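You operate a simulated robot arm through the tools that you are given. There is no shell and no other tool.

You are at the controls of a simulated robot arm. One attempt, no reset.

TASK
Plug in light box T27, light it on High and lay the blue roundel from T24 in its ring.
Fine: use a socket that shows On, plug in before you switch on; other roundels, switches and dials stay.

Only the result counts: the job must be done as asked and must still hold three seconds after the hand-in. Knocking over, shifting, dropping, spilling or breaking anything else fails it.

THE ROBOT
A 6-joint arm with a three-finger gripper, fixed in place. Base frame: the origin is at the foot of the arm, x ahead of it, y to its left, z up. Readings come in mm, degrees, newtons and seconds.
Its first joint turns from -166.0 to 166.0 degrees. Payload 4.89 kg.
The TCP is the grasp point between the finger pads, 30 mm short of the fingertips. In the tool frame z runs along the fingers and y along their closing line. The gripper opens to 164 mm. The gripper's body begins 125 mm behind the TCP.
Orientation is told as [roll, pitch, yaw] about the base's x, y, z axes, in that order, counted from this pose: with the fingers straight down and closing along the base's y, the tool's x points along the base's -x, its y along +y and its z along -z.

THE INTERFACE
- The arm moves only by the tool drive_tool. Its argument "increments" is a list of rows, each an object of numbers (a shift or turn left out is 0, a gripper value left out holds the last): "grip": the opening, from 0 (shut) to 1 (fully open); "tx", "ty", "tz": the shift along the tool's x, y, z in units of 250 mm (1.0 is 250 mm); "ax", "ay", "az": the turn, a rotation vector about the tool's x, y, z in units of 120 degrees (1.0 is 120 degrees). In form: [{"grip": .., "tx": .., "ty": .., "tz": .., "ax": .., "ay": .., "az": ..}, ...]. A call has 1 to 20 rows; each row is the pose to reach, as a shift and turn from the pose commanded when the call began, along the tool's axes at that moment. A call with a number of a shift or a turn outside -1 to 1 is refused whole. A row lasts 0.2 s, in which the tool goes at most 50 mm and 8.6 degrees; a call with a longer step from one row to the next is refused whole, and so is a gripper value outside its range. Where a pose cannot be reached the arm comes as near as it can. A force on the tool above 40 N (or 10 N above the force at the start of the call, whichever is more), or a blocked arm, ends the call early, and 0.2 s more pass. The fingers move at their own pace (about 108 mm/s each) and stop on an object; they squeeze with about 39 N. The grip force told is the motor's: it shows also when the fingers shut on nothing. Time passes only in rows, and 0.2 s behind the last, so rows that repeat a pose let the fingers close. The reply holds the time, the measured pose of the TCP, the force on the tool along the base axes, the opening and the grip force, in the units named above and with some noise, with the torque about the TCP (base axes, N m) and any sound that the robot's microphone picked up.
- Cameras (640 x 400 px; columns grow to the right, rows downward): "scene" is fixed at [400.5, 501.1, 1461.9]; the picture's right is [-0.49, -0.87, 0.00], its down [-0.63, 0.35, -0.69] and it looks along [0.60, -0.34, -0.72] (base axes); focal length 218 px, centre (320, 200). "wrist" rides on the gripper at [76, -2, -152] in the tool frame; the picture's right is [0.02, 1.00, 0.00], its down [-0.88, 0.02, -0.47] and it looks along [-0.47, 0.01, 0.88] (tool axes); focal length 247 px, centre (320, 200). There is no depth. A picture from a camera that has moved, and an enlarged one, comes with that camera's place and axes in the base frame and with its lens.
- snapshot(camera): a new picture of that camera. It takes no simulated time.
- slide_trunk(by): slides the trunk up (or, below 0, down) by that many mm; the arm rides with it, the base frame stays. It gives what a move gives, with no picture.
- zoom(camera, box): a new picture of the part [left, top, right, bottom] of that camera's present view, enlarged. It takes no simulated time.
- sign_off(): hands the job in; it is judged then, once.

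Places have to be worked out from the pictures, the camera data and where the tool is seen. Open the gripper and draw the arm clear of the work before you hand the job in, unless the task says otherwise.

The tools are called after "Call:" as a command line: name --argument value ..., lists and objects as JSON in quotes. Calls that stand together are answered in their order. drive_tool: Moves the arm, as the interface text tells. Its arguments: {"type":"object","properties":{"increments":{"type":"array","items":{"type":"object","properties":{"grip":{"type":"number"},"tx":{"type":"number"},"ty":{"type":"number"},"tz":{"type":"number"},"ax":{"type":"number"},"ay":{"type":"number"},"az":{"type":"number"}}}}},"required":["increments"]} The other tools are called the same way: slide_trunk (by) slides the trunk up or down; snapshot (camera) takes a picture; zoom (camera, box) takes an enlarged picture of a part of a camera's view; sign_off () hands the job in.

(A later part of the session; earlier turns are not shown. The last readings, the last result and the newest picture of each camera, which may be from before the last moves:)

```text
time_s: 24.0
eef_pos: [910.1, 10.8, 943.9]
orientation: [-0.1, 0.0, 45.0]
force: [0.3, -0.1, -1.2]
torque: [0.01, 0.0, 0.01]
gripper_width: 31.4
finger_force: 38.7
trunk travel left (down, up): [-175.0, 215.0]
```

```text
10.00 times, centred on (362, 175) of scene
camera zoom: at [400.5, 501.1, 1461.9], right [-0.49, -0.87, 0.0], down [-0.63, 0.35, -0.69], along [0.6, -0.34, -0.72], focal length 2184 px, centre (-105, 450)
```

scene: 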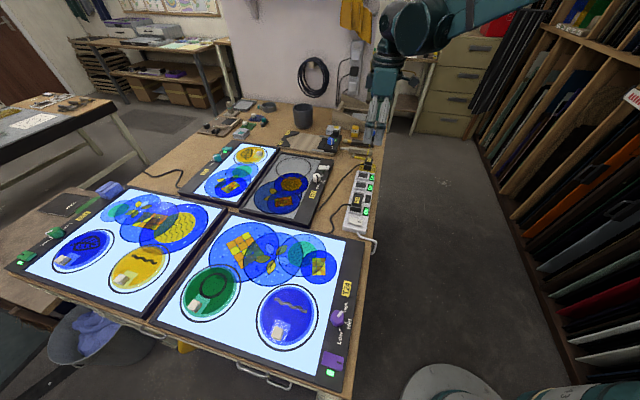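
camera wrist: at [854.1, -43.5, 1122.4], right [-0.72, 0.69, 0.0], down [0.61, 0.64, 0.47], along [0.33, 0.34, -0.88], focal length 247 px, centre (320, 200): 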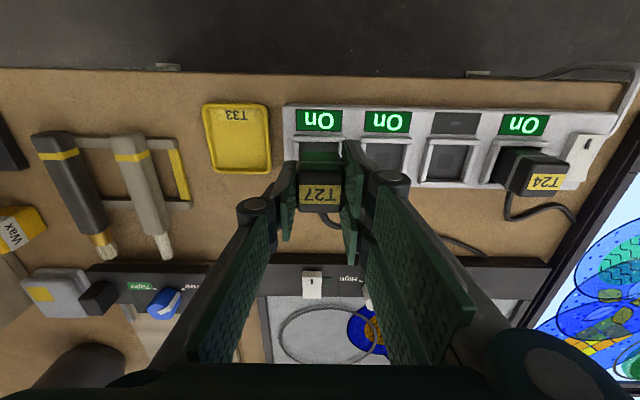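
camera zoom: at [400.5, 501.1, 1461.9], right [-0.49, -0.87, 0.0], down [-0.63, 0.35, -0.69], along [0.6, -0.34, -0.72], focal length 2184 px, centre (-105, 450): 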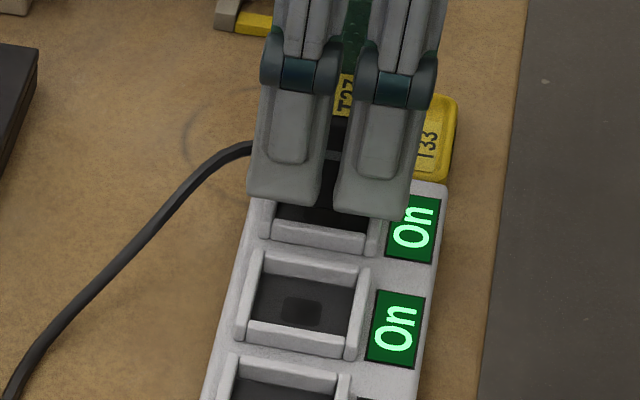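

Well aligned with gaps of about 2–3 mm at the back and left walls. I keep lowering gently until contact.

Call:
drive_tool --increments '[{"tz": 0.006}, {"tz": 0.012}, {"tz": 0.018}, {"tz": 0.024}, {"tz": 0.024}]'

Call:
drive_tool --increments '[{"tz": 0.004}, {"tz": 0.008}, {"tz": 0.012}, {"tz": 0.016}, {"tz": 0.016}]'

Call:
zoom --camera "wrist" --box '[260, 90, 400, 190]'

Call:
zoom --camera "scene" --box '[340, 155, 385, 195]'

```text
time_s: 25.2
eef_pos: [908.9, 11.6, 938.4]
orientation: [0.1, 0.1, 45.0]
force: [10.8, 1.4, 27.2]
torque: [-0.31, -0.01, 0.13]
gripper_width: 31.3
finger_force: 38.8
trunk travel left (down, up): [-175.0, 215.0]
```

```text
time_s: 26.4
eef_pos: [908.1, 10.9, 933.3]
orientation: [0.0, -0.1, 45.0]
force: [3.5, 0.3, 28.4]
torque: [-0.35, 0.22, 0.06]
gripper_width: 31.0
finger_force: 38.9
trunk travel left (down, up): [-175.0, 215.0]
```

```text
4.00 times, centred on (330, 140) of wrist
camera zoom: at [854.6, -43.9, 1086.0], right [-0.72, 0.69, 0.0], down [0.61, 0.64, 0.47], along [0.33, 0.34, -0.88], focal length 988 px, centre (280, 440)
```

zoom: 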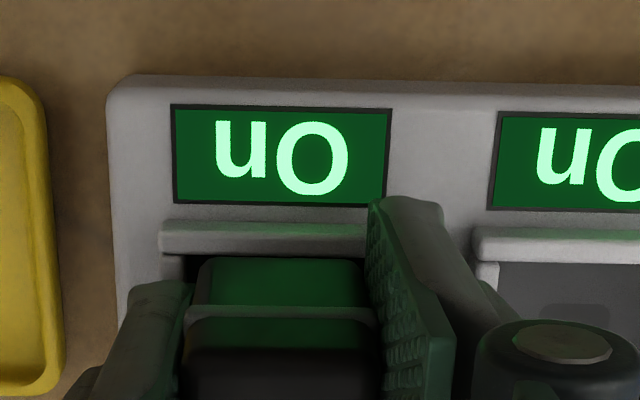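

```text
10.00 times, centred on (362, 175) of scene
camera zoom: at [400.5, 501.1, 1461.9], right [-0.49, -0.87, 0.0], down [-0.63, 0.35, -0.69], along [0.6, -0.34, -0.72], focal length 2184 px, centre (-105, 450)
```

zoom: 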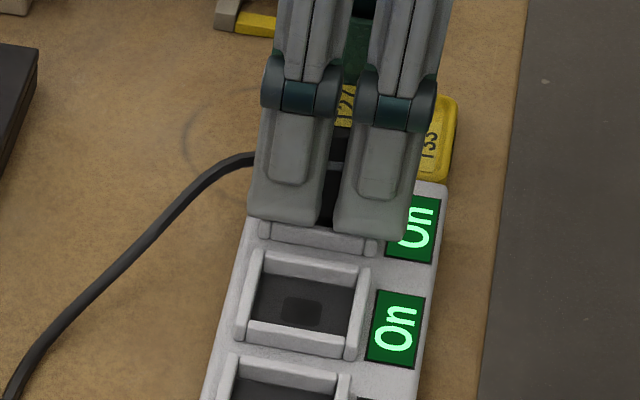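

Contact came at TCP z about 938 with 27 N, and lowering further the plug slid a little up in the pads. I look closely to see whether it is seated inside the well.

Call:
zoom --camera "wrist" --box '[280, 130, 380, 230]'

Call:
zoom --camera "scene" --box '[350, 160, 385, 190]'

```text
4.00 times, centred on (330, 180) of wrist
camera zoom: at [854.6, -43.9, 1086.0], right [-0.72, 0.69, 0.0], down [0.61, 0.64, 0.47], along [0.33, 0.34, -0.88], focal length 988 px, centre (280, 280)
```

zoom: 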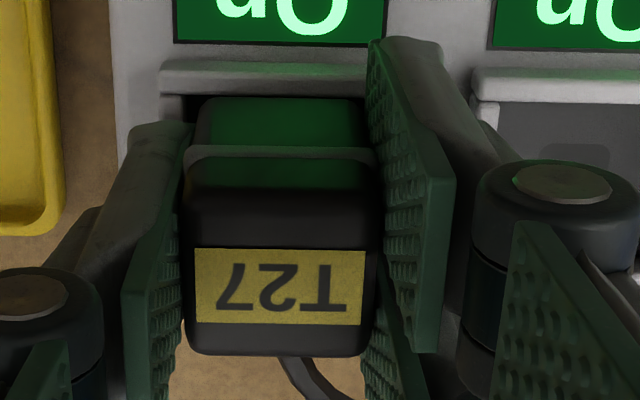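

```text
13.33 times, centred on (368, 175) of scene
camera zoom: at [400.5, 501.1, 1461.9], right [-0.49, -0.87, 0.0], down [-0.63, 0.35, -0.69], along [0.6, -0.34, -0.72], focal length 2911 px, centre (-313, 533)
```

zoom: 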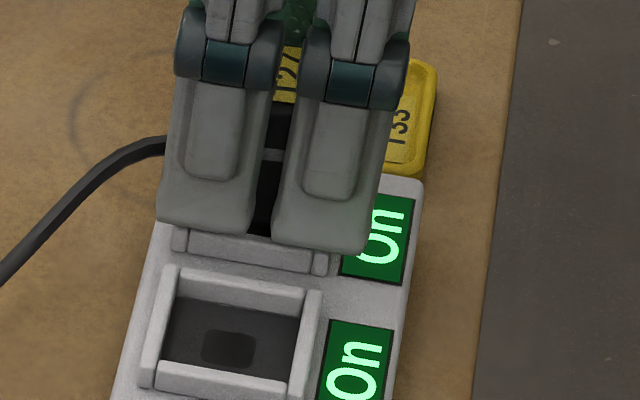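

The plug slid about 10 mm up in the pads, i.e. it stopped descending near TCP z 942. I release it and raise the hand to see how it stands compared with T24's plug.

Call:
drive_tool --increments '[{"grip": 0.1}, {"grip": 0.22}, {"grip": 0.3}, {"grip": 0.341}, {"grip": 0.341}]'

Call:
zoom --camera "wrist" --box '[280, 130, 380, 230]'

Call:
zoom --camera "scene" --box '[350, 160, 385, 190]'

```text
time_s: 27.6
eef_pos: [909.1, 10.7, 933.4]
orientation: [0.0, 0.0, 45.0]
force: [-0.4, 0.0, -0.4]
torque: [0.02, -0.01, -0.01]
gripper_width: 55.8
finger_force: 0.0
trunk travel left (down, up): [-175.0, 215.0]
```

```text
4.00 times, centred on (330, 180) of wrist
camera zoom: at [855.5, -44.0, 1085.1], right [-0.72, 0.69, 0.0], down [0.61, 0.64, 0.47], along [0.33, 0.34, -0.88], focal length 988 px, centre (280, 280)
```

zoom: 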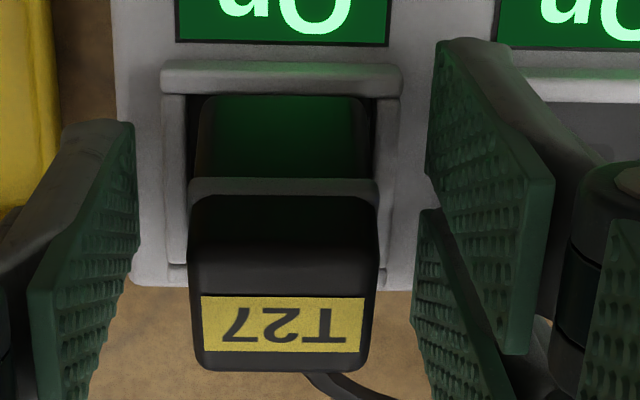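

```text
13.33 times, centred on (368, 175) of scene
camera zoom: at [400.5, 501.1, 1461.9], right [-0.49, -0.87, 0.0], down [-0.63, 0.35, -0.69], along [0.6, -0.34, -0.72], focal length 2911 px, centre (-313, 533)
```

zoom: 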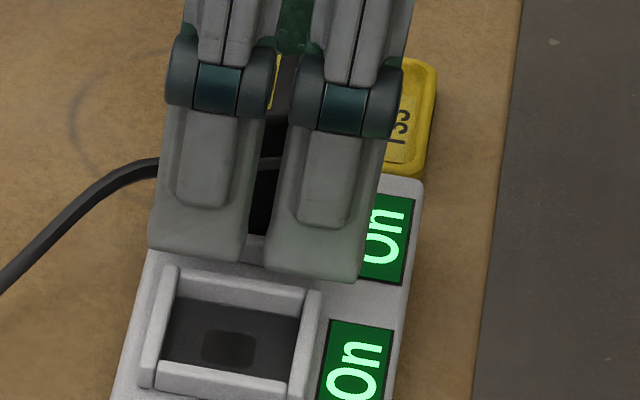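

The plug stands in the well but appears to lean towards +e2 (the cord side). I raise the hand clear to see it unobstructed.

Call:
drive_tool --increments '[{"tz": -0.04}, {"tz": -0.12}, {"tz": -0.22}, {"tz": -0.32}, {"tz": -0.36}, {"tz": -0.36}]'

Call:
zoom --camera "wrist" --box '[260, 90, 400, 200]'

Call:
zoom --camera "scene" --box '[335, 160, 385, 230]'

Call:
zoom --camera "scene" --box '[345, 155, 385, 190]'

```text
time_s: 29.0
eef_pos: [910.0, 12.0, 1023.6]
orientation: [0.1, 0.1, 45.0]
force: [0.7, 0.0, -0.2]
torque: [-0.02, -0.05, -0.03]
gripper_width: 55.9
finger_force: 0.0
trunk travel left (down, up): [-175.0, 215.0]
```

```text
3.64 times, centred on (330, 145) of wrist
camera zoom: at [857.0, -43.4, 1175.0], right [-0.72, 0.69, 0.0], down [0.61, 0.64, 0.47], along [0.33, 0.34, -0.88], focal length 898 px, centre (284, 400)
```

zoom: 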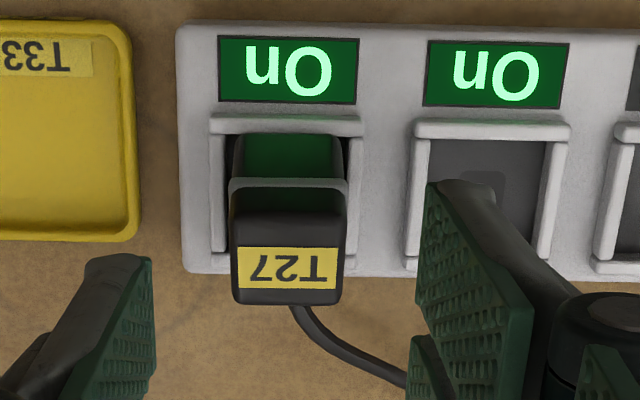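

```text
5.71 times, centred on (360, 195) of scene
camera zoom: at [400.5, 501.1, 1461.9], right [-0.49, -0.87, 0.0], down [-0.63, 0.35, -0.69], along [0.6, -0.34, -0.72], focal length 1248 px, centre (91, 229)
```

zoom: 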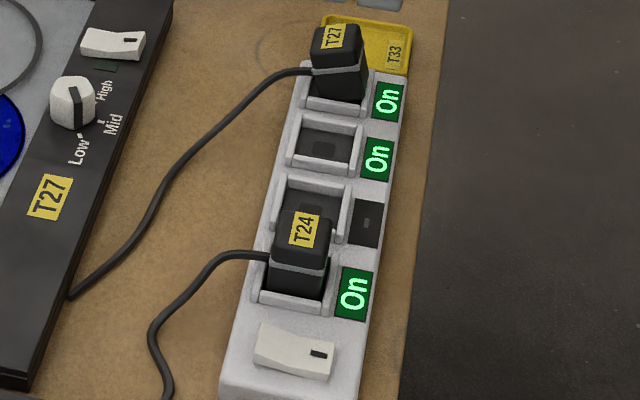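

```text
11.43 times, centred on (365, 172) of scene
camera zoom: at [400.5, 501.1, 1461.9], right [-0.49, -0.87, 0.0], down [-0.63, 0.35, -0.69], along [0.6, -0.34, -0.72], focal length 2495 px, centre (-194, 514)
```

zoom: 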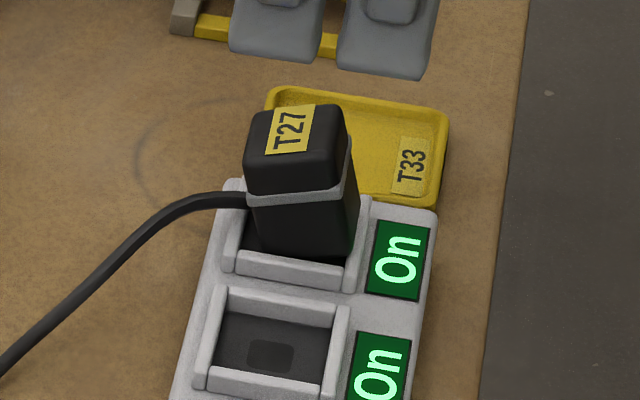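

The plug caught on the -e2 (On-label side) wall: it leans about 12° towards the cord with that bottom edge on the rim, so my e2 was slightly short. I tilt the tool to match its lean, 60 mm back along its axis, ready to regrip.

Call:
drive_tool --increments '[{"tx": -0.042, "tz": 0.05, "ay": 0.05}, {"tx": -0.084, "tz": 0.1, "ay": 0.1}, {"tx": -0.084, "tz": 0.1, "ay": 0.1}]'

Call:
snapshot --camera "wrist"

Call:
zoom --camera "wrist" --box '[260, 90, 400, 200]'

Call:
zoom --camera "scene" --box '[335, 140, 395, 200]'

```text
time_s: 29.8
eef_pos: [925.9, 25.9, 996.3]
orientation: [-0.1, 12.1, 45.0]
force: [-0.2, 0.3, -0.2]
torque: [-0.04, 0.1, -0.03]
gripper_width: 55.8
finger_force: 0.1
trunk travel left (down, up): [-175.0, 215.0]
```

```text
taken
camera wrist: at [895.7, -4.5, 1160.7], right [-0.72, 0.69, 0.0], down [0.67, 0.69, 0.28], along [0.19, 0.2, -0.96], focal length 247 px, centre (320, 200)
```

wrist: 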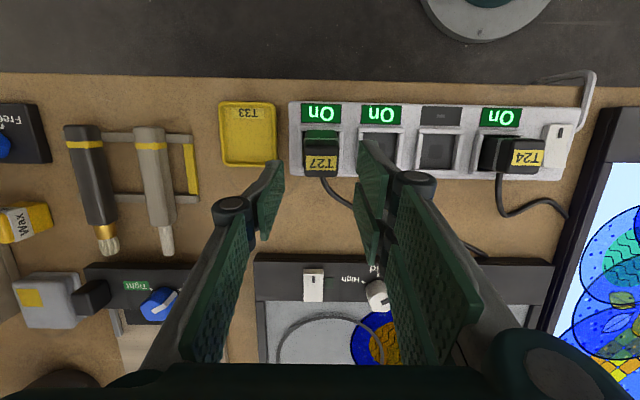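

```text
3.64 times, centred on (330, 145) of wrist
camera zoom: at [895.7, -4.5, 1160.7], right [-0.72, 0.69, 0.0], down [0.67, 0.69, 0.28], along [0.19, 0.2, -0.96], focal length 898 px, centre (284, 400)
```

zoom: 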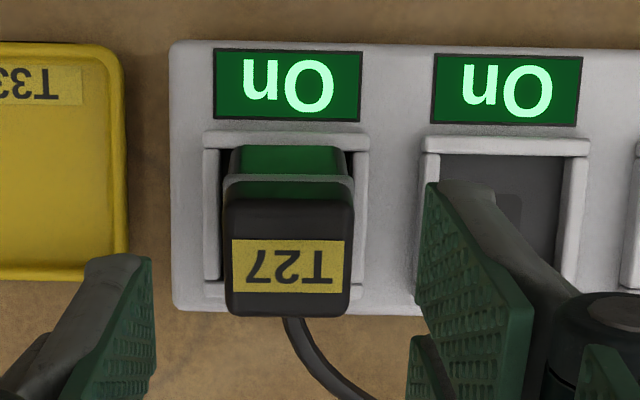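

```text
6.67 times, centred on (365, 170) of scene
camera zoom: at [400.5, 501.1, 1461.9], right [-0.49, -0.87, 0.0], down [-0.63, 0.35, -0.69], along [0.6, -0.34, -0.72], focal length 1456 px, centre (20, 400)
```

zoom: 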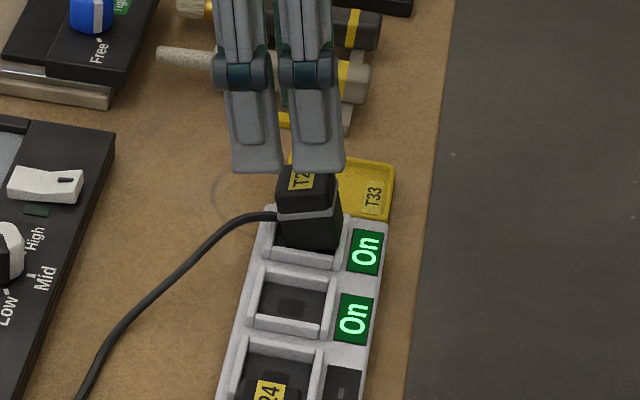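

The tilted tool lines up with the leaning plug (top about 60 mm ahead of the TCP). I advance 60 mm along the tool axis and check before closing.

Call:
drive_tool --increments '[{"tz": 0.08}, {"tz": 0.15}, {"tz": 0.2}, {"tz": 0.24}, {"tz": 0.24}]'

Call:
zoom --camera "wrist" --box '[260, 120, 400, 230]'

Call:
zoom --camera "scene" --box '[335, 145, 390, 200]'

```text
time_s: 31.0
eef_pos: [915.4, 15.2, 939.3]
orientation: [0.1, 12.0, 45.0]
force: [-0.4, -0.6, 0.5]
torque: [-0.01, 0.02, 0.01]
gripper_width: 55.9
finger_force: 0.0
trunk travel left (down, up): [-175.0, 215.0]
```

```text
3.64 times, centred on (330, 175) of wrist
camera zoom: at [885.9, -15.6, 1103.3], right [-0.72, 0.69, 0.0], down [0.67, 0.69, 0.28], along [0.19, 0.2, -0.96], focal length 898 px, centre (284, 291)
```

zoom: 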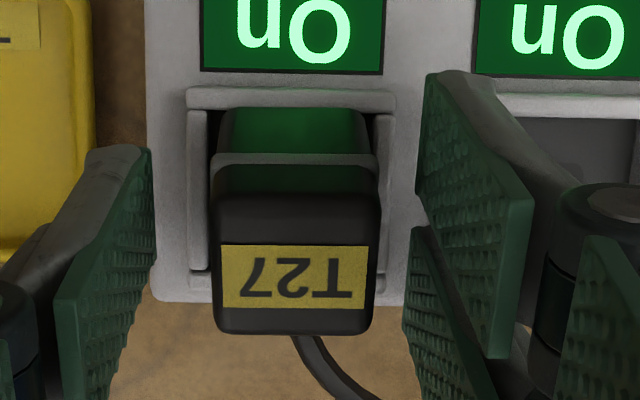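

```text
7.27 times, centred on (362, 172) of scene
camera zoom: at [400.5, 501.1, 1461.9], right [-0.49, -0.87, 0.0], down [-0.63, 0.35, -0.69], along [0.6, -0.34, -0.72], focal length 1588 px, centre (11, 400)
```

zoom: 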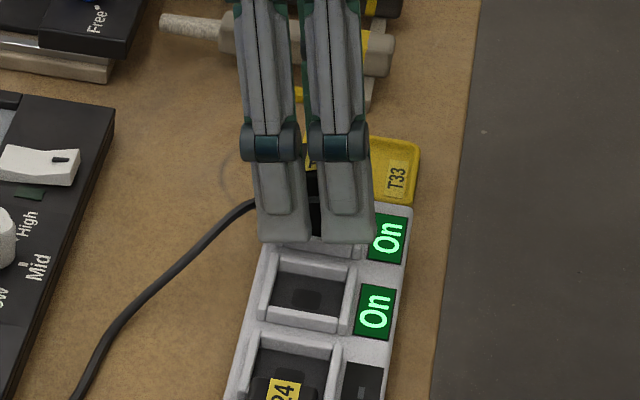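

The plug sits in the hand just as originally. I close the fingers fully.

Call:
drive_tool --increments '[{"grip": 0.25}, {"grip": 0.18}, {"grip": 0.1}, {"grip": 0.0}, {"grip": 0.0}, {"grip": 0.0}]'

Call:
drive_tool --increments '[{"tz": -0.003}, {"tz": -0.007}, {"tz": -0.013}, {"tz": -0.02}, {"tz": -0.028}, {"tz": -0.036}, {"tz": -0.044}, {"tz": -0.052}, {"tz": -0.06}, {"tz": -0.068}, {"tz": -0.074}, {"tz": -0.078}, {"tz": -0.08}]'

Call:
zoom --camera "wrist" --box '[260, 120, 400, 230]'

Call:
zoom --camera "scene" --box '[335, 145, 390, 200]'

```text
time_s: 32.4
eef_pos: [916.8, 16.3, 939.1]
orientation: [-0.1, 12.0, 45.0]
force: [0.3, -0.3, -0.8]
torque: [-0.06, -0.02, -0.04]
gripper_width: 31.3
finger_force: 39.2
trunk travel left (down, up): [-175.0, 215.0]
```

```text
time_s: 35.2
eef_pos: [919.7, 20.0, 958.9]
orientation: [0.0, 12.0, 45.0]
force: [-0.1, 0.6, -1.0]
torque: [0.05, 0.03, -0.01]
gripper_width: 31.2
finger_force: 39.0
trunk travel left (down, up): [-175.0, 215.0]
```

```text
3.64 times, centred on (330, 175) of wrist
camera zoom: at [888.9, -11.2, 1123.3], right [-0.72, 0.69, 0.0], down [0.67, 0.69, 0.28], along [0.19, 0.2, -0.96], focal length 898 px, centre (284, 291)
```

zoom: 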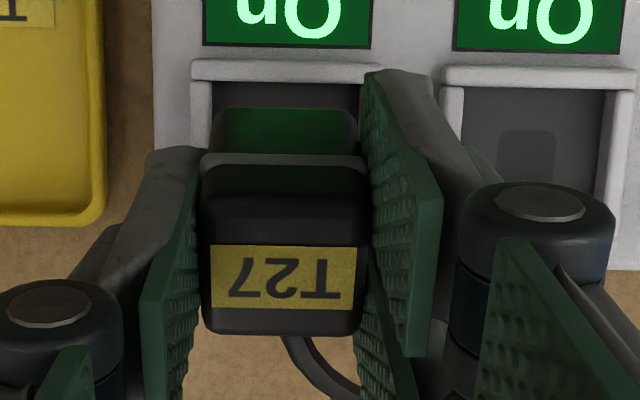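

```text
7.27 times, centred on (362, 172) of scene
camera zoom: at [400.5, 501.1, 1461.9], right [-0.49, -0.87, 0.0], down [-0.63, 0.35, -0.69], along [0.6, -0.34, -0.72], focal length 1588 px, centre (11, 400)
```

zoom: 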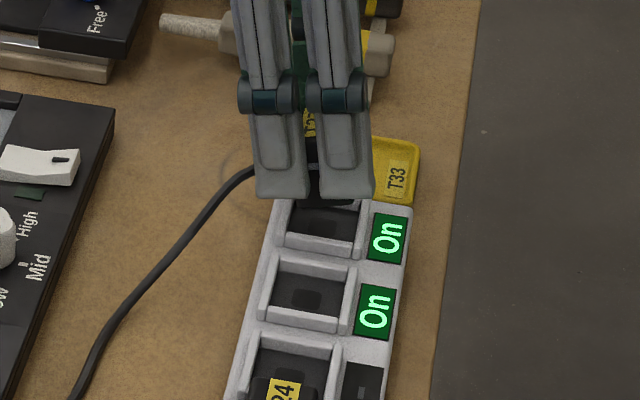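

The plug is held again, lifted 20 mm, with about 5° extra lean relative to the hand. I rotate back 17° so the plug is upright and shift it back over the well centre, then inspect.

Call:
drive_tool --increments '[{"tx": 0.01, "tz": -0.001, "ay": -0.023}, {"tx": 0.023, "tz": -0.003, "ay": -0.053}, {"tx": 0.038, "tz": -0.005, "ay": -0.086}, {"tx": 0.052, "tz": -0.006, "ay": -0.118}, {"tx": 0.063, "tz": -0.007, "ay": -0.142}, {"tx": 0.063, "tz": -0.007, "ay": -0.142}, {"tx": 0.063, "tz": -0.007, "ay": -0.142}]'

Call:
zoom --camera "wrist" --box '[260, 90, 400, 220]'

Call:
zoom --camera "scene" --box '[335, 145, 390, 200]'

Call:
zoom --camera "scene" --box '[340, 185, 380, 225]'

```text
time_s: 36.8
eef_pos: [907.3, 8.8, 964.0]
orientation: [0.0, -5.1, 45.0]
force: [0.1, 0.7, -1.1]
torque: [0.0, 0.0, 0.02]
gripper_width: 31.5
finger_force: 39.5
trunk travel left (down, up): [-175.0, 215.0]
```

```text
3.08 times, centred on (330, 155) of wrist
camera zoom: at [845.4, -55.0, 1108.6], right [-0.72, 0.69, 0.0], down [0.58, 0.6, 0.55], along [0.38, 0.4, -0.84], focal length 760 px, centre (289, 338)
```

zoom: 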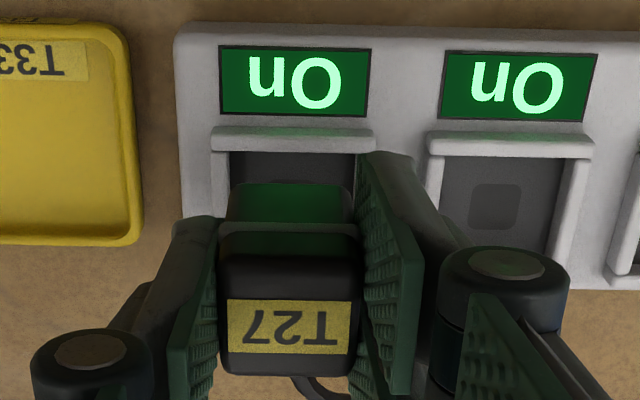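

```text
7.27 times, centred on (362, 172) of scene
camera zoom: at [400.5, 501.1, 1461.9], right [-0.49, -0.87, 0.0], down [-0.63, 0.35, -0.69], along [0.6, -0.34, -0.72], focal length 1588 px, centre (11, 400)
```

zoom: 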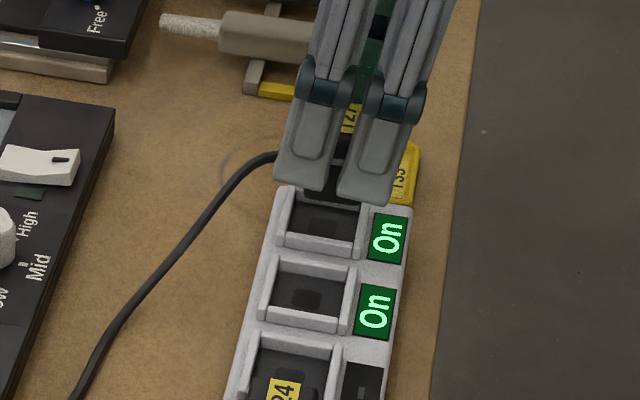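

```text
10.00 times, centred on (360, 205) of scene
camera zoom: at [400.5, 501.1, 1461.9], right [-0.49, -0.87, 0.0], down [-0.63, 0.35, -0.69], along [0.6, -0.34, -0.72], focal length 2184 px, centre (-80, 150)
```

zoom: 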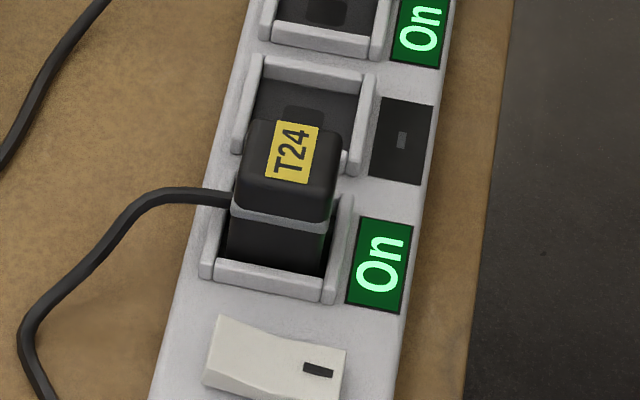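

The plug is upright again and nearly centred (gap to the On-side wall about 1.7 mm). I nudge 0.7 mm inward and lower 20 mm slowly, just short of the expected floor.

Call:
drive_tool --increments '[{"tx": -0.002, "tz": 0.006}, {"tx": -0.001, "tz": 0.016}, {"tx": 0.0, "tz": 0.028}, {"tx": 0.001, "tz": 0.04}, {"tx": 0.002, "tz": 0.052}, {"tx": 0.003, "tz": 0.064}, {"tx": 0.004, "tz": 0.074}, {"tx": 0.0042, "tz": 0.08}, {"tx": 0.0042, "tz": 0.08}]'

Call:
zoom --camera "wrist" --box '[270, 110, 390, 210]'

Call:
zoom --camera "scene" --box '[340, 155, 385, 195]'

```text
time_s: 38.8
eef_pos: [907.9, 9.4, 943.9]
orientation: [0.0, -5.0, 45.0]
force: [-0.2, -0.6, -1.6]
torque: [-0.01, -0.01, 0.01]
gripper_width: 31.3
finger_force: 39.1
trunk travel left (down, up): [-175.0, 215.0]
```

```text
4.00 times, centred on (330, 160) of wrist
camera zoom: at [845.9, -54.8, 1089.1], right [-0.72, 0.69, 0.0], down [0.58, 0.6, 0.55], along [0.38, 0.4, -0.84], focal length 988 px, centre (280, 360)
```

zoom: 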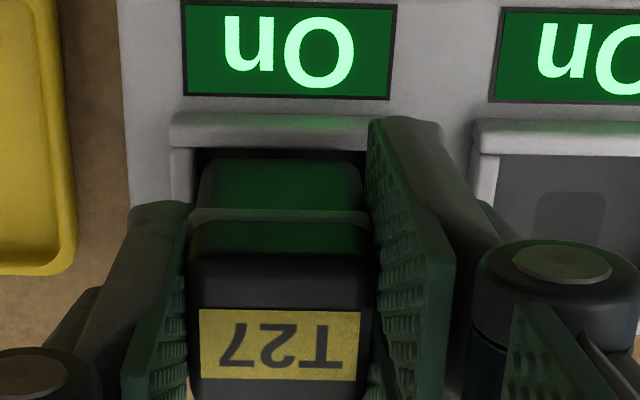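

```text
10.00 times, centred on (362, 175) of scene
camera zoom: at [400.5, 501.1, 1461.9], right [-0.49, -0.87, 0.0], down [-0.63, 0.35, -0.69], along [0.6, -0.34, -0.72], focal length 2184 px, centre (-105, 450)
```

zoom: 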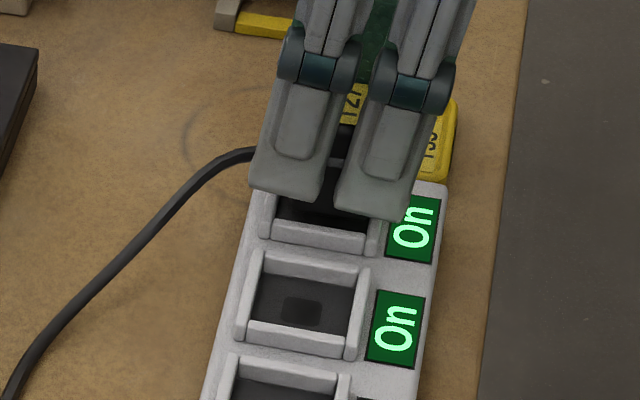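

Still no contact and gaps look fine all around. I lower in small steps, 3 mm then reading.

Call:
drive_tool --increments '[{"tx": 0.0002, "tz": 0.003}, {"tx": 0.0005, "tz": 0.006}, {"tx": 0.0008, "tz": 0.009}, {"tx": 0.001, "tz": 0.012}, {"tx": 0.001, "tz": 0.012}]'

```text
time_s: 40.0
eef_pos: [907.6, 9.4, 939.6]
orientation: [0.0, -5.1, 45.1]
force: [0.3, -0.3, -1.0]
torque: [0.01, -0.01, 0.0]
gripper_width: 31.2
finger_force: 38.1
trunk travel left (down, up): [-175.0, 215.0]
```

No contact yet at TCP z 940.5. I go on in smaller steps.

Call:
drive_tool --increments '[{"tx": 0.0002, "tz": 0.002}, {"tx": 0.0003, "tz": 0.004}, {"tx": 0.0005, "tz": 0.006}, {"tx": 0.0007, "tz": 0.008}, {"tx": 0.0007, "tz": 0.008}]'

```text
time_s: 41.2
eef_pos: [909.9, 9.4, 938.2]
orientation: [0.0, -5.1, 45.0]
force: [0.7, -0.4, -1.8]
torque: [-0.02, -0.04, 0.02]
gripper_width: 31.2
finger_force: 38.6
trunk travel left (down, up): [-175.0, 215.0]
```

Call:
drive_tool --increments '[{"tx": 0.0002, "tz": 0.002}, {"tx": 0.0003, "tz": 0.004}, {"tx": 0.0005, "tz": 0.006}, {"tx": 0.0007, "tz": 0.008}, {"tx": 0.0007, "tz": 0.008}]'

Call:
zoom --camera "wrist" --box '[270, 110, 390, 210]'

Call:
zoom --camera "scene" --box '[340, 155, 385, 195]'

```text
time_s: 42.4
eef_pos: [908.0, 9.7, 937.2]
orientation: [-0.1, -5.0, 45.0]
force: [0.4, -0.1, 0.1]
torque: [-0.01, 0.0, 0.01]
gripper_width: 31.1
finger_force: 39.3
trunk travel left (down, up): [-175.0, 215.0]
```

```text
4.00 times, centred on (330, 160) of wrist
camera zoom: at [845.4, -54.5, 1082.1], right [-0.72, 0.69, 0.0], down [0.58, 0.6, 0.55], along [0.38, 0.4, -0.84], focal length 988 px, centre (280, 360)
```

zoom: 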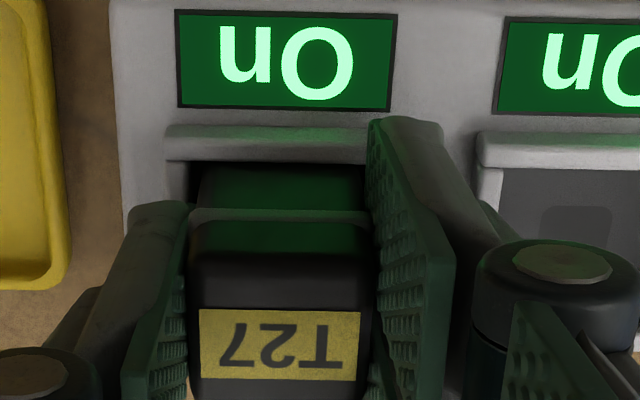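

```text
10.00 times, centred on (362, 175) of scene
camera zoom: at [400.5, 501.1, 1461.9], right [-0.49, -0.87, 0.0], down [-0.63, 0.35, -0.69], along [0.6, -0.34, -0.72], focal length 2184 px, centre (-105, 450)
```

zoom: 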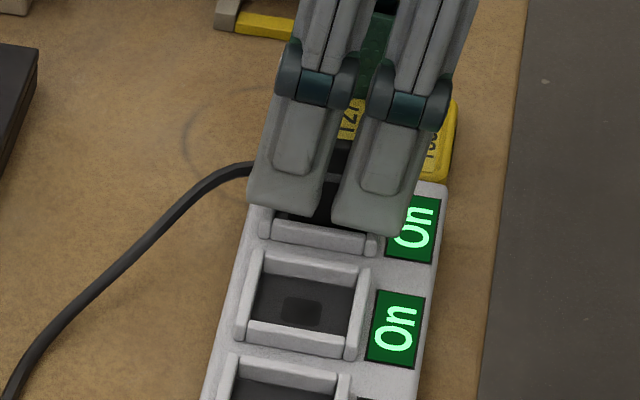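

The plug's base is now passing below the wall top without force. I continue in small steps to find the floor.

Call:
drive_tool --increments '[{"tx": 0.0002, "tz": 0.002}, {"tx": 0.0003, "tz": 0.004}, {"tx": 0.0003, "tz": 0.004}]'

Call:
drive_tool --increments '[{"tx": 0.0002, "tz": 0.002}, {"tx": 0.0003, "tz": 0.004}, {"tx": 0.0003, "tz": 0.004}]'

```text
time_s: 43.2
eef_pos: [908.4, 7.7, 935.2]
orientation: [0.0, -5.1, 45.0]
force: [-0.3, 1.9, 6.0]
torque: [0.14, -0.09, 0.02]
gripper_width: 31.1
finger_force: 39.2
trunk travel left (down, up): [-175.0, 215.0]
```

```text
time_s: 44.0
eef_pos: [908.6, 8.7, 936.1]
orientation: [-0.1, -5.0, 45.0]
force: [1.8, -1.0, 25.9]
torque: [0.29, -0.35, -0.02]
gripper_width: 31.3
finger_force: 38.8
trunk travel left (down, up): [-175.0, 215.0]
```

Firm floor contact at about z 935 (26 N, hardly any sideways force), about 4 mm deeper than before, so the plug is seated. I ease off slightly and release.

Call:
drive_tool --increments '[{"tz": -0.003}, {"tz": -0.003, "grip": 0.1}, {"tz": -0.003, "grip": 0.2}, {"tz": -0.003, "grip": 0.22}, {"tz": -0.003, "grip": 0.25}, {"tz": -0.003, "grip": 0.3}, {"tz": -0.003, "grip": 0.341}, {"tz": -0.003, "grip": 0.341}]'

Call:
zoom --camera "wrist" --box '[270, 110, 390, 210]'

Call:
zoom --camera "scene" --box '[335, 155, 385, 230]'

```text
time_s: 45.8
eef_pos: [909.0, 9.4, 933.8]
orientation: [0.0, -5.0, 44.9]
force: [0.0, -0.8, -0.4]
torque: [-0.03, 0.01, 0.02]
gripper_width: 56.0
finger_force: 0.1
trunk travel left (down, up): [-175.0, 215.0]
```

```text
4.00 times, centred on (330, 160) of wrist
camera zoom: at [846.1, -55.3, 1079.7], right [-0.72, 0.69, 0.0], down [0.58, 0.6, 0.55], along [0.38, 0.4, -0.84], focal length 988 px, centre (280, 360)
```

zoom: 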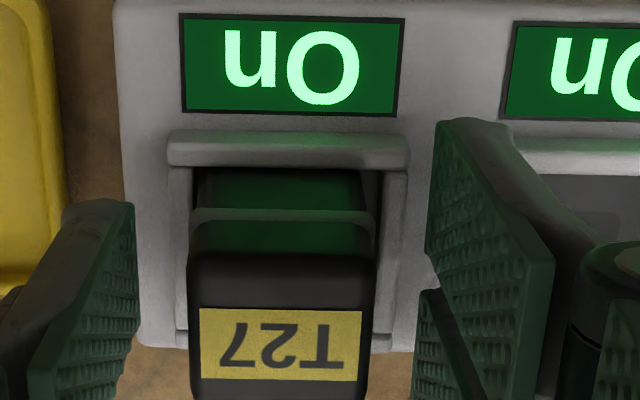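

```text
5.33 times, centred on (360, 192) of scene
camera zoom: at [400.5, 501.1, 1461.9], right [-0.49, -0.87, 0.0], down [-0.63, 0.35, -0.69], along [0.6, -0.34, -0.72], focal length 1164 px, centre (107, 240)
```

zoom: 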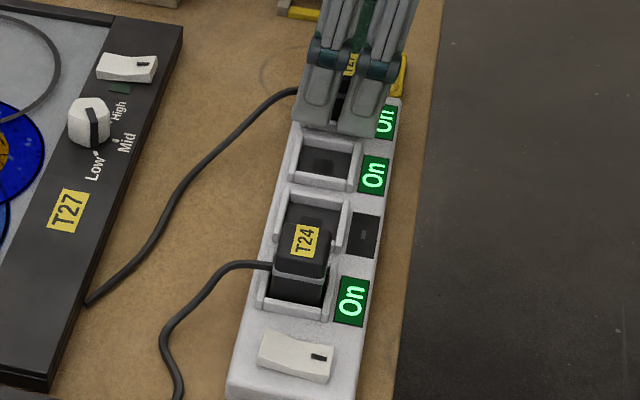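

The plug now stays upright, seated like T24's. I raise the hand straight up and check both plugs.

Call:
drive_tool --increments '[{"tx": -0.004, "tz": -0.045}, {"tx": -0.011, "tz": -0.13}, {"tx": -0.02, "tz": -0.23}, {"tx": -0.028, "tz": -0.32}, {"tx": -0.0314, "tz": -0.3586, "ay": 0.02}, {"tx": -0.0314, "tz": -0.3586, "ay": 0.0417}]'

Call:
zoom --camera "wrist" --box '[260, 90, 400, 200]'

Call:
zoom --camera "scene" --box '[335, 150, 385, 230]'

Call:
zoom --camera "scene" --box '[300, 150, 350, 200]'

Call:
snapshot --camera "scene"

```text
time_s: 47.2
eef_pos: [907.3, 8.6, 1027.2]
orientation: [-0.1, 0.0, 44.9]
force: [-0.2, -0.9, 0.5]
torque: [0.09, -0.08, -0.02]
gripper_width: 55.7
finger_force: 0.1
trunk travel left (down, up): [-175.0, 215.0]
```

```text
3.64 times, centred on (330, 145) of wrist
camera zoom: at [854.0, -46.7, 1179.1], right [-0.72, 0.69, 0.0], down [0.61, 0.64, 0.47], along [0.33, 0.34, -0.88], focal length 898 px, centre (284, 400)
```

zoom: 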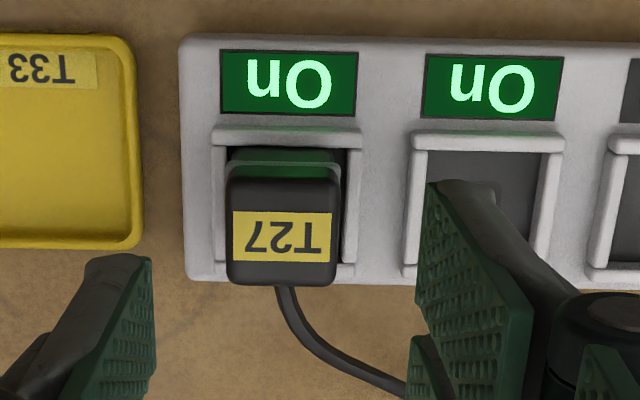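

```text
5.00 times, centred on (360, 190) of scene
camera zoom: at [400.5, 501.1, 1461.9], right [-0.49, -0.87, 0.0], down [-0.63, 0.35, -0.69], along [0.6, -0.34, -0.72], focal length 1092 px, centre (120, 250)
```

zoom: 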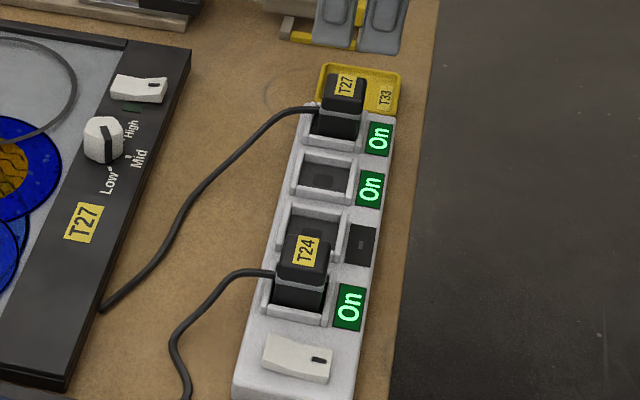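

```text
8.00 times, centred on (325, 175) of scene
camera zoom: at [400.5, 501.1, 1461.9], right [-0.49, -0.87, 0.0], down [-0.63, 0.35, -0.69], along [0.6, -0.34, -0.72], focal length 1747 px, centre (280, 400)
```

zoom: 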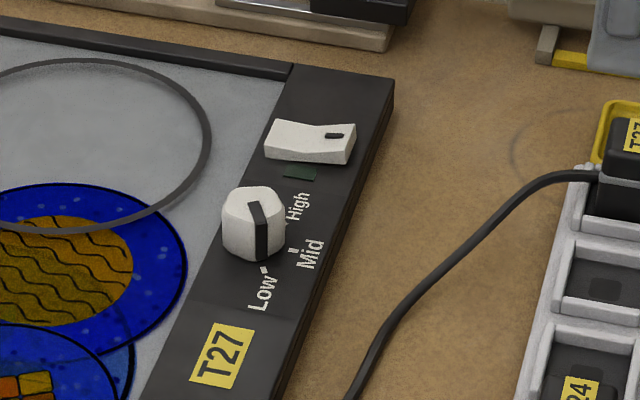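

```text
taken
```

scene: 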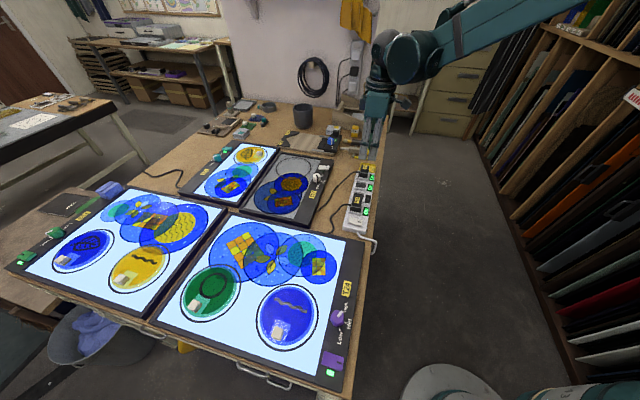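

The T27 plug now stands level with T24's plug in a socket showing On. Next is the dial (pointer at Low, near (980, 188)); I move the hand across at a safe height to look at the panel.

Call:
drive_tool --increments '[{"tx": 0.0, "ty": 0.0, "tz": -0.12, "grip": 0.5}, {"tx": -0.14, "ty": 0.08, "tz": -0.15}, {"tx": -0.28, "ty": 0.16, "tz": -0.15}, {"tx": -0.42, "ty": 0.23, "tz": -0.15}, {"tx": -0.5, "ty": 0.28, "tz": -0.15}, {"tx": -0.5, "ty": 0.28, "tz": -0.15}]'

Call:
snapshot --camera "wrist"

Call:
zoom --camera "wrist" --box '[250, 110, 410, 230]'

```text
time_s: 48.6
eef_pos: [942.2, 147.6, 1064.2]
orientation: [0.0, -0.1, 45.0]
force: [0.1, 0.3, -0.5]
torque: [-0.06, 0.05, -0.02]
gripper_width: 82.1
finger_force: 0.0
trunk travel left (down, up): [-175.0, 215.0]
```

```text
taken
camera wrist: at [890.1, 92.4, 1215.5], right [-0.72, 0.69, 0.0], down [0.61, 0.64, 0.47], along [0.33, 0.34, -0.88], focal length 247 px, centre (320, 200)
```

wrist: 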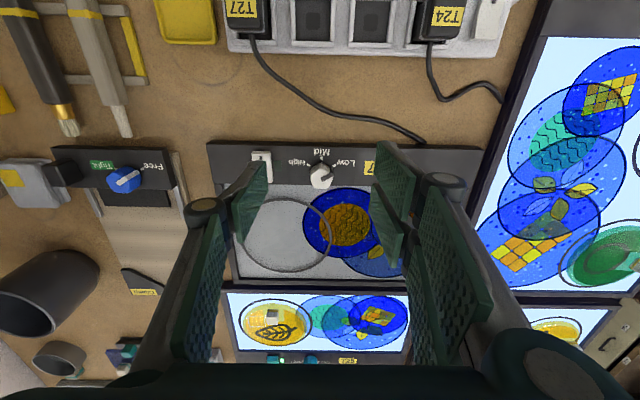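

```text
3.33 times, centred on (330, 170) of wrist
camera zoom: at [890.1, 92.4, 1215.5], right [-0.72, 0.69, 0.0], down [0.61, 0.64, 0.47], along [0.33, 0.34, -0.88], focal length 823 px, centre (287, 300)
```

zoom: 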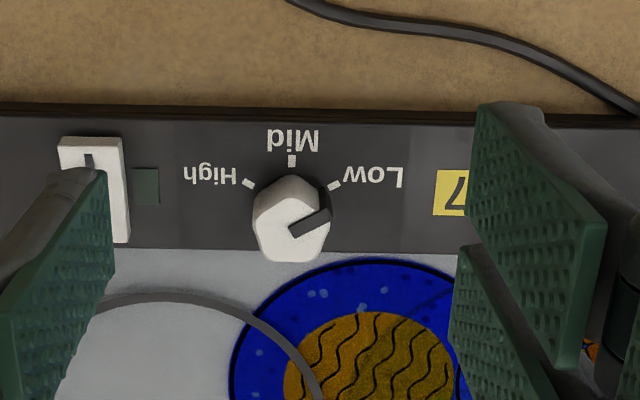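

The pointer is clearly at Low; High is about 125° counter-clockwise from above. I zoom further to fix the knob's centre.

Call:
zoom --camera "wrist" --box '[300, 140, 360, 200]'

Call:
zoom --camera "scene" --box '[305, 160, 335, 190]'

Call:
zoom --camera "wrist" --box '[230, 135, 300, 200]'

```text
6.67 times, centred on (330, 170) of wrist
camera zoom: at [890.1, 92.4, 1215.5], right [-0.72, 0.69, 0.0], down [0.61, 0.64, 0.47], along [0.33, 0.34, -0.88], focal length 1646 px, centre (253, 400)
```

zoom: 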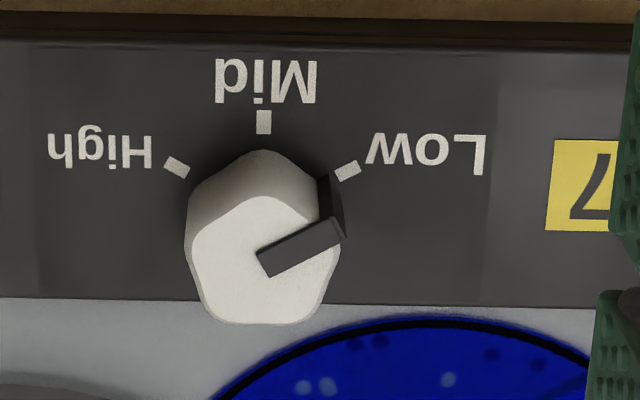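

```text
13.33 times, centred on (320, 175) of scene
camera zoom: at [400.5, 501.1, 1461.9], right [-0.49, -0.87, 0.0], down [-0.63, 0.35, -0.69], along [0.6, -0.34, -0.72], focal length 2911 px, centre (320, 533)
```

zoom: 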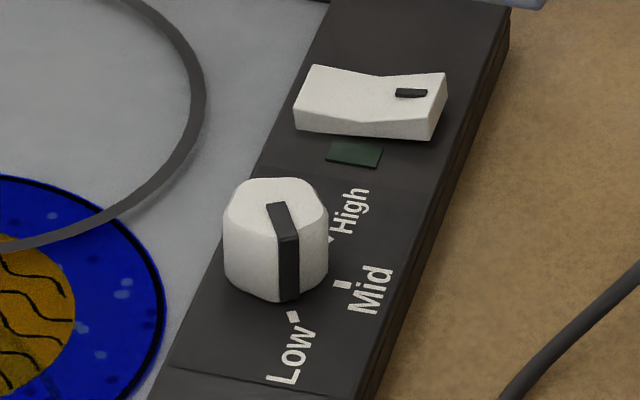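

```text
6.15 times, centred on (265, 168) of wrist
camera zoom: at [890.1, 92.4, 1215.5], right [-0.72, 0.69, 0.0], down [0.61, 0.64, 0.47], along [0.33, 0.34, -0.88], focal length 1520 px, centre (658, 400)
```

zoom: 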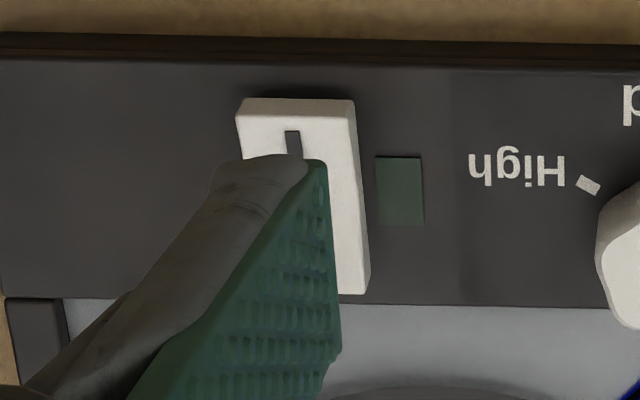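

The knob is about 26 mm tall and 31 mm wide, axis about 53 mm inward and 3 mm sideways of the TCP. I move above it and yaw 56° clockwise so that the later 120° counter-clockwise turn is balanced.

Call:
drive_tool --increments '[{"tx": -0.03, "ty": 0.002, "tz": 0.0, "az": 0.067}, {"tx": -0.06, "ty": 0.004, "tz": 0.04, "az": 0.133}, {"tx": -0.1, "ty": 0.006, "tz": 0.1, "az": 0.2}, {"tx": -0.14, "ty": 0.008, "tz": 0.16, "az": 0.267}, {"tx": -0.18, "ty": 0.01, "tz": 0.22, "az": 0.333}, {"tx": -0.214, "ty": 0.012, "tz": 0.27, "az": 0.4}, {"tx": -0.214, "ty": 0.012, "tz": 0.294, "az": 0.4667}, {"tx": -0.214, "ty": 0.012, "tz": 0.294, "az": 0.4667}]'

Call:
snapshot --camera "wrist"

Call:
zoom --camera "scene" --box '[280, 110, 380, 200]'

```text
time_s: 50.4
eef_pos: [984.1, 189.5, 991.4]
orientation: [0.1, 0.0, -11.2]
force: [0.0, -0.2, 0.4]
torque: [-0.01, 0.03, -0.01]
gripper_width: 82.0
finger_force: 0.1
trunk travel left (down, up): [-175.0, 215.0]
```

```text
taken
camera wrist: at [907.7, 202.0, 1143.9], right [0.17, 0.99, 0.0], down [0.87, -0.15, 0.47], along [0.47, -0.08, -0.88], focal length 247 px, centre (320, 200)
```

wrist: 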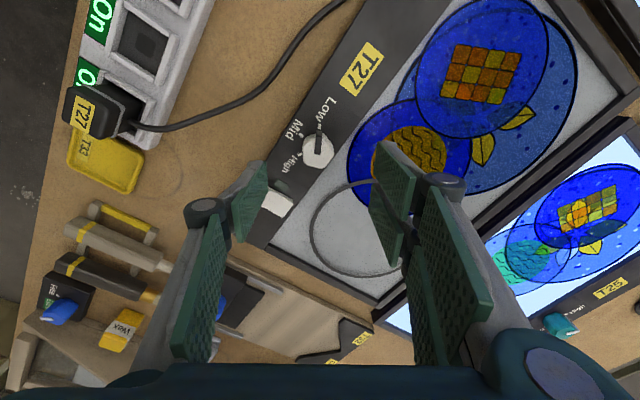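

```text
4.44 times, centred on (330, 155) of scene
camera zoom: at [400.5, 501.1, 1461.9], right [-0.49, -0.87, 0.0], down [-0.63, 0.35, -0.69], along [0.6, -0.34, -0.72], focal length 970 px, centre (276, 400)
```

zoom: 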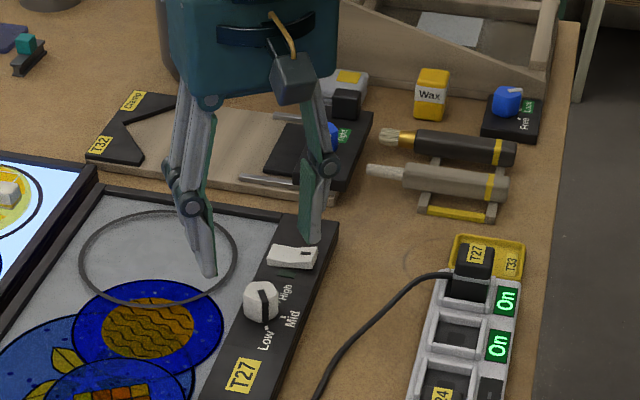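

The hand is over the knob with the pointer square to the closing line. I zoom to measure the offset.

Call:
zoom --camera "wrist" --box '[270, 90, 370, 190]'

Call:
zoom --camera "wrist" --box '[220, 130, 340, 250]'

```text
4.00 times, centred on (320, 140) of wrist
camera zoom: at [907.7, 202.0, 1143.9], right [0.17, 0.99, 0.0], down [0.87, -0.15, 0.47], along [0.47, -0.08, -0.88], focal length 988 px, centre (320, 440)
```

zoom: 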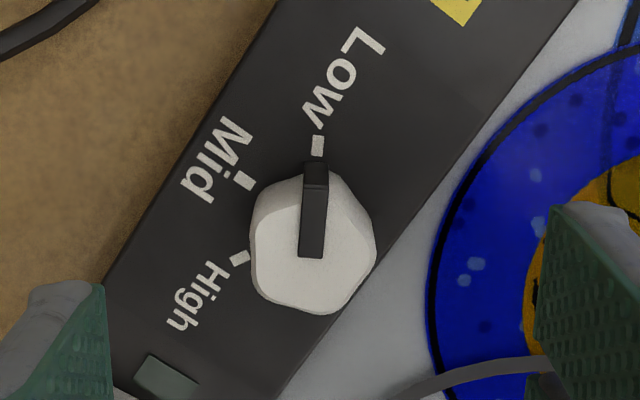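

```text
3.33 times, centred on (280, 190) of wrist
camera zoom: at [907.7, 202.0, 1143.9], right [0.17, 0.99, 0.0], down [0.87, -0.15, 0.47], along [0.47, -0.08, -0.88], focal length 823 px, centre (453, 233)
```

zoom: 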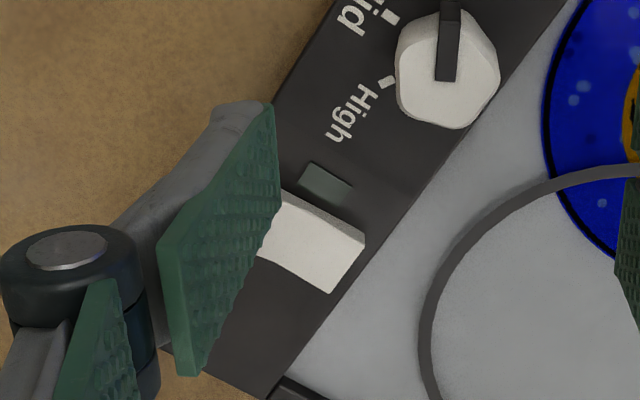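

The knob axis is about 4 mm along tool x and -2.4 mm along tool y from the TCP. I correct, narrow the fingers, and lower to about z 945 first.

Call:
drive_tool --increments '[{"tx": 0.016, "ty": -0.0096, "tz": 0.0, "grip": 0.36}, {"tx": 0.016, "ty": -0.0096, "tz": 0.06}, {"tx": 0.016, "ty": -0.0096, "tz": 0.12}, {"tx": 0.016, "ty": -0.0096, "tz": 0.18}, {"tx": 0.016, "ty": -0.0096, "tz": 0.18}]'

Call:
zoom --camera "wrist" --box '[260, 100, 380, 220]'

Call:
zoom --camera "scene" --box '[295, 140, 345, 190]'

```text
time_s: 51.6
eef_pos: [980.4, 185.9, 943.9]
orientation: [0.0, -0.1, -11.0]
force: [-1.2, -0.6, 1.0]
torque: [0.01, 0.0, -0.04]
gripper_width: 59.2
finger_force: 0.1
trunk travel left (down, up): [-175.0, 215.0]
```

```text
3.33 times, centred on (320, 160) of wrist
camera zoom: at [904.6, 199.0, 1096.6], right [0.17, 0.99, 0.0], down [0.87, -0.15, 0.47], along [0.47, -0.08, -0.88], focal length 823 px, centre (320, 333)
```

zoom: 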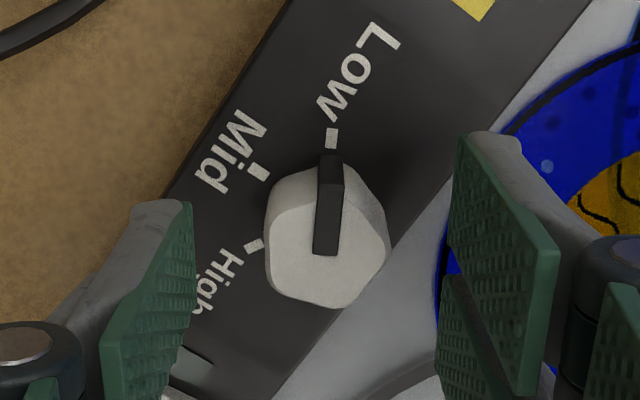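

```text
8.00 times, centred on (320, 165) of scene
camera zoom: at [400.5, 501.1, 1461.9], right [-0.49, -0.87, 0.0], down [-0.63, 0.35, -0.69], along [0.6, -0.34, -0.72], focal length 1747 px, centre (320, 480)
```

zoom: 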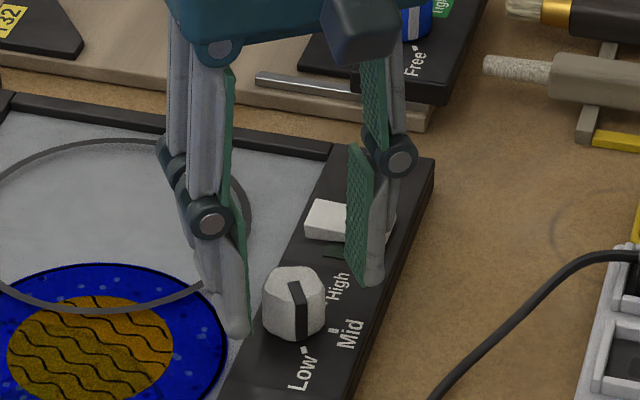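

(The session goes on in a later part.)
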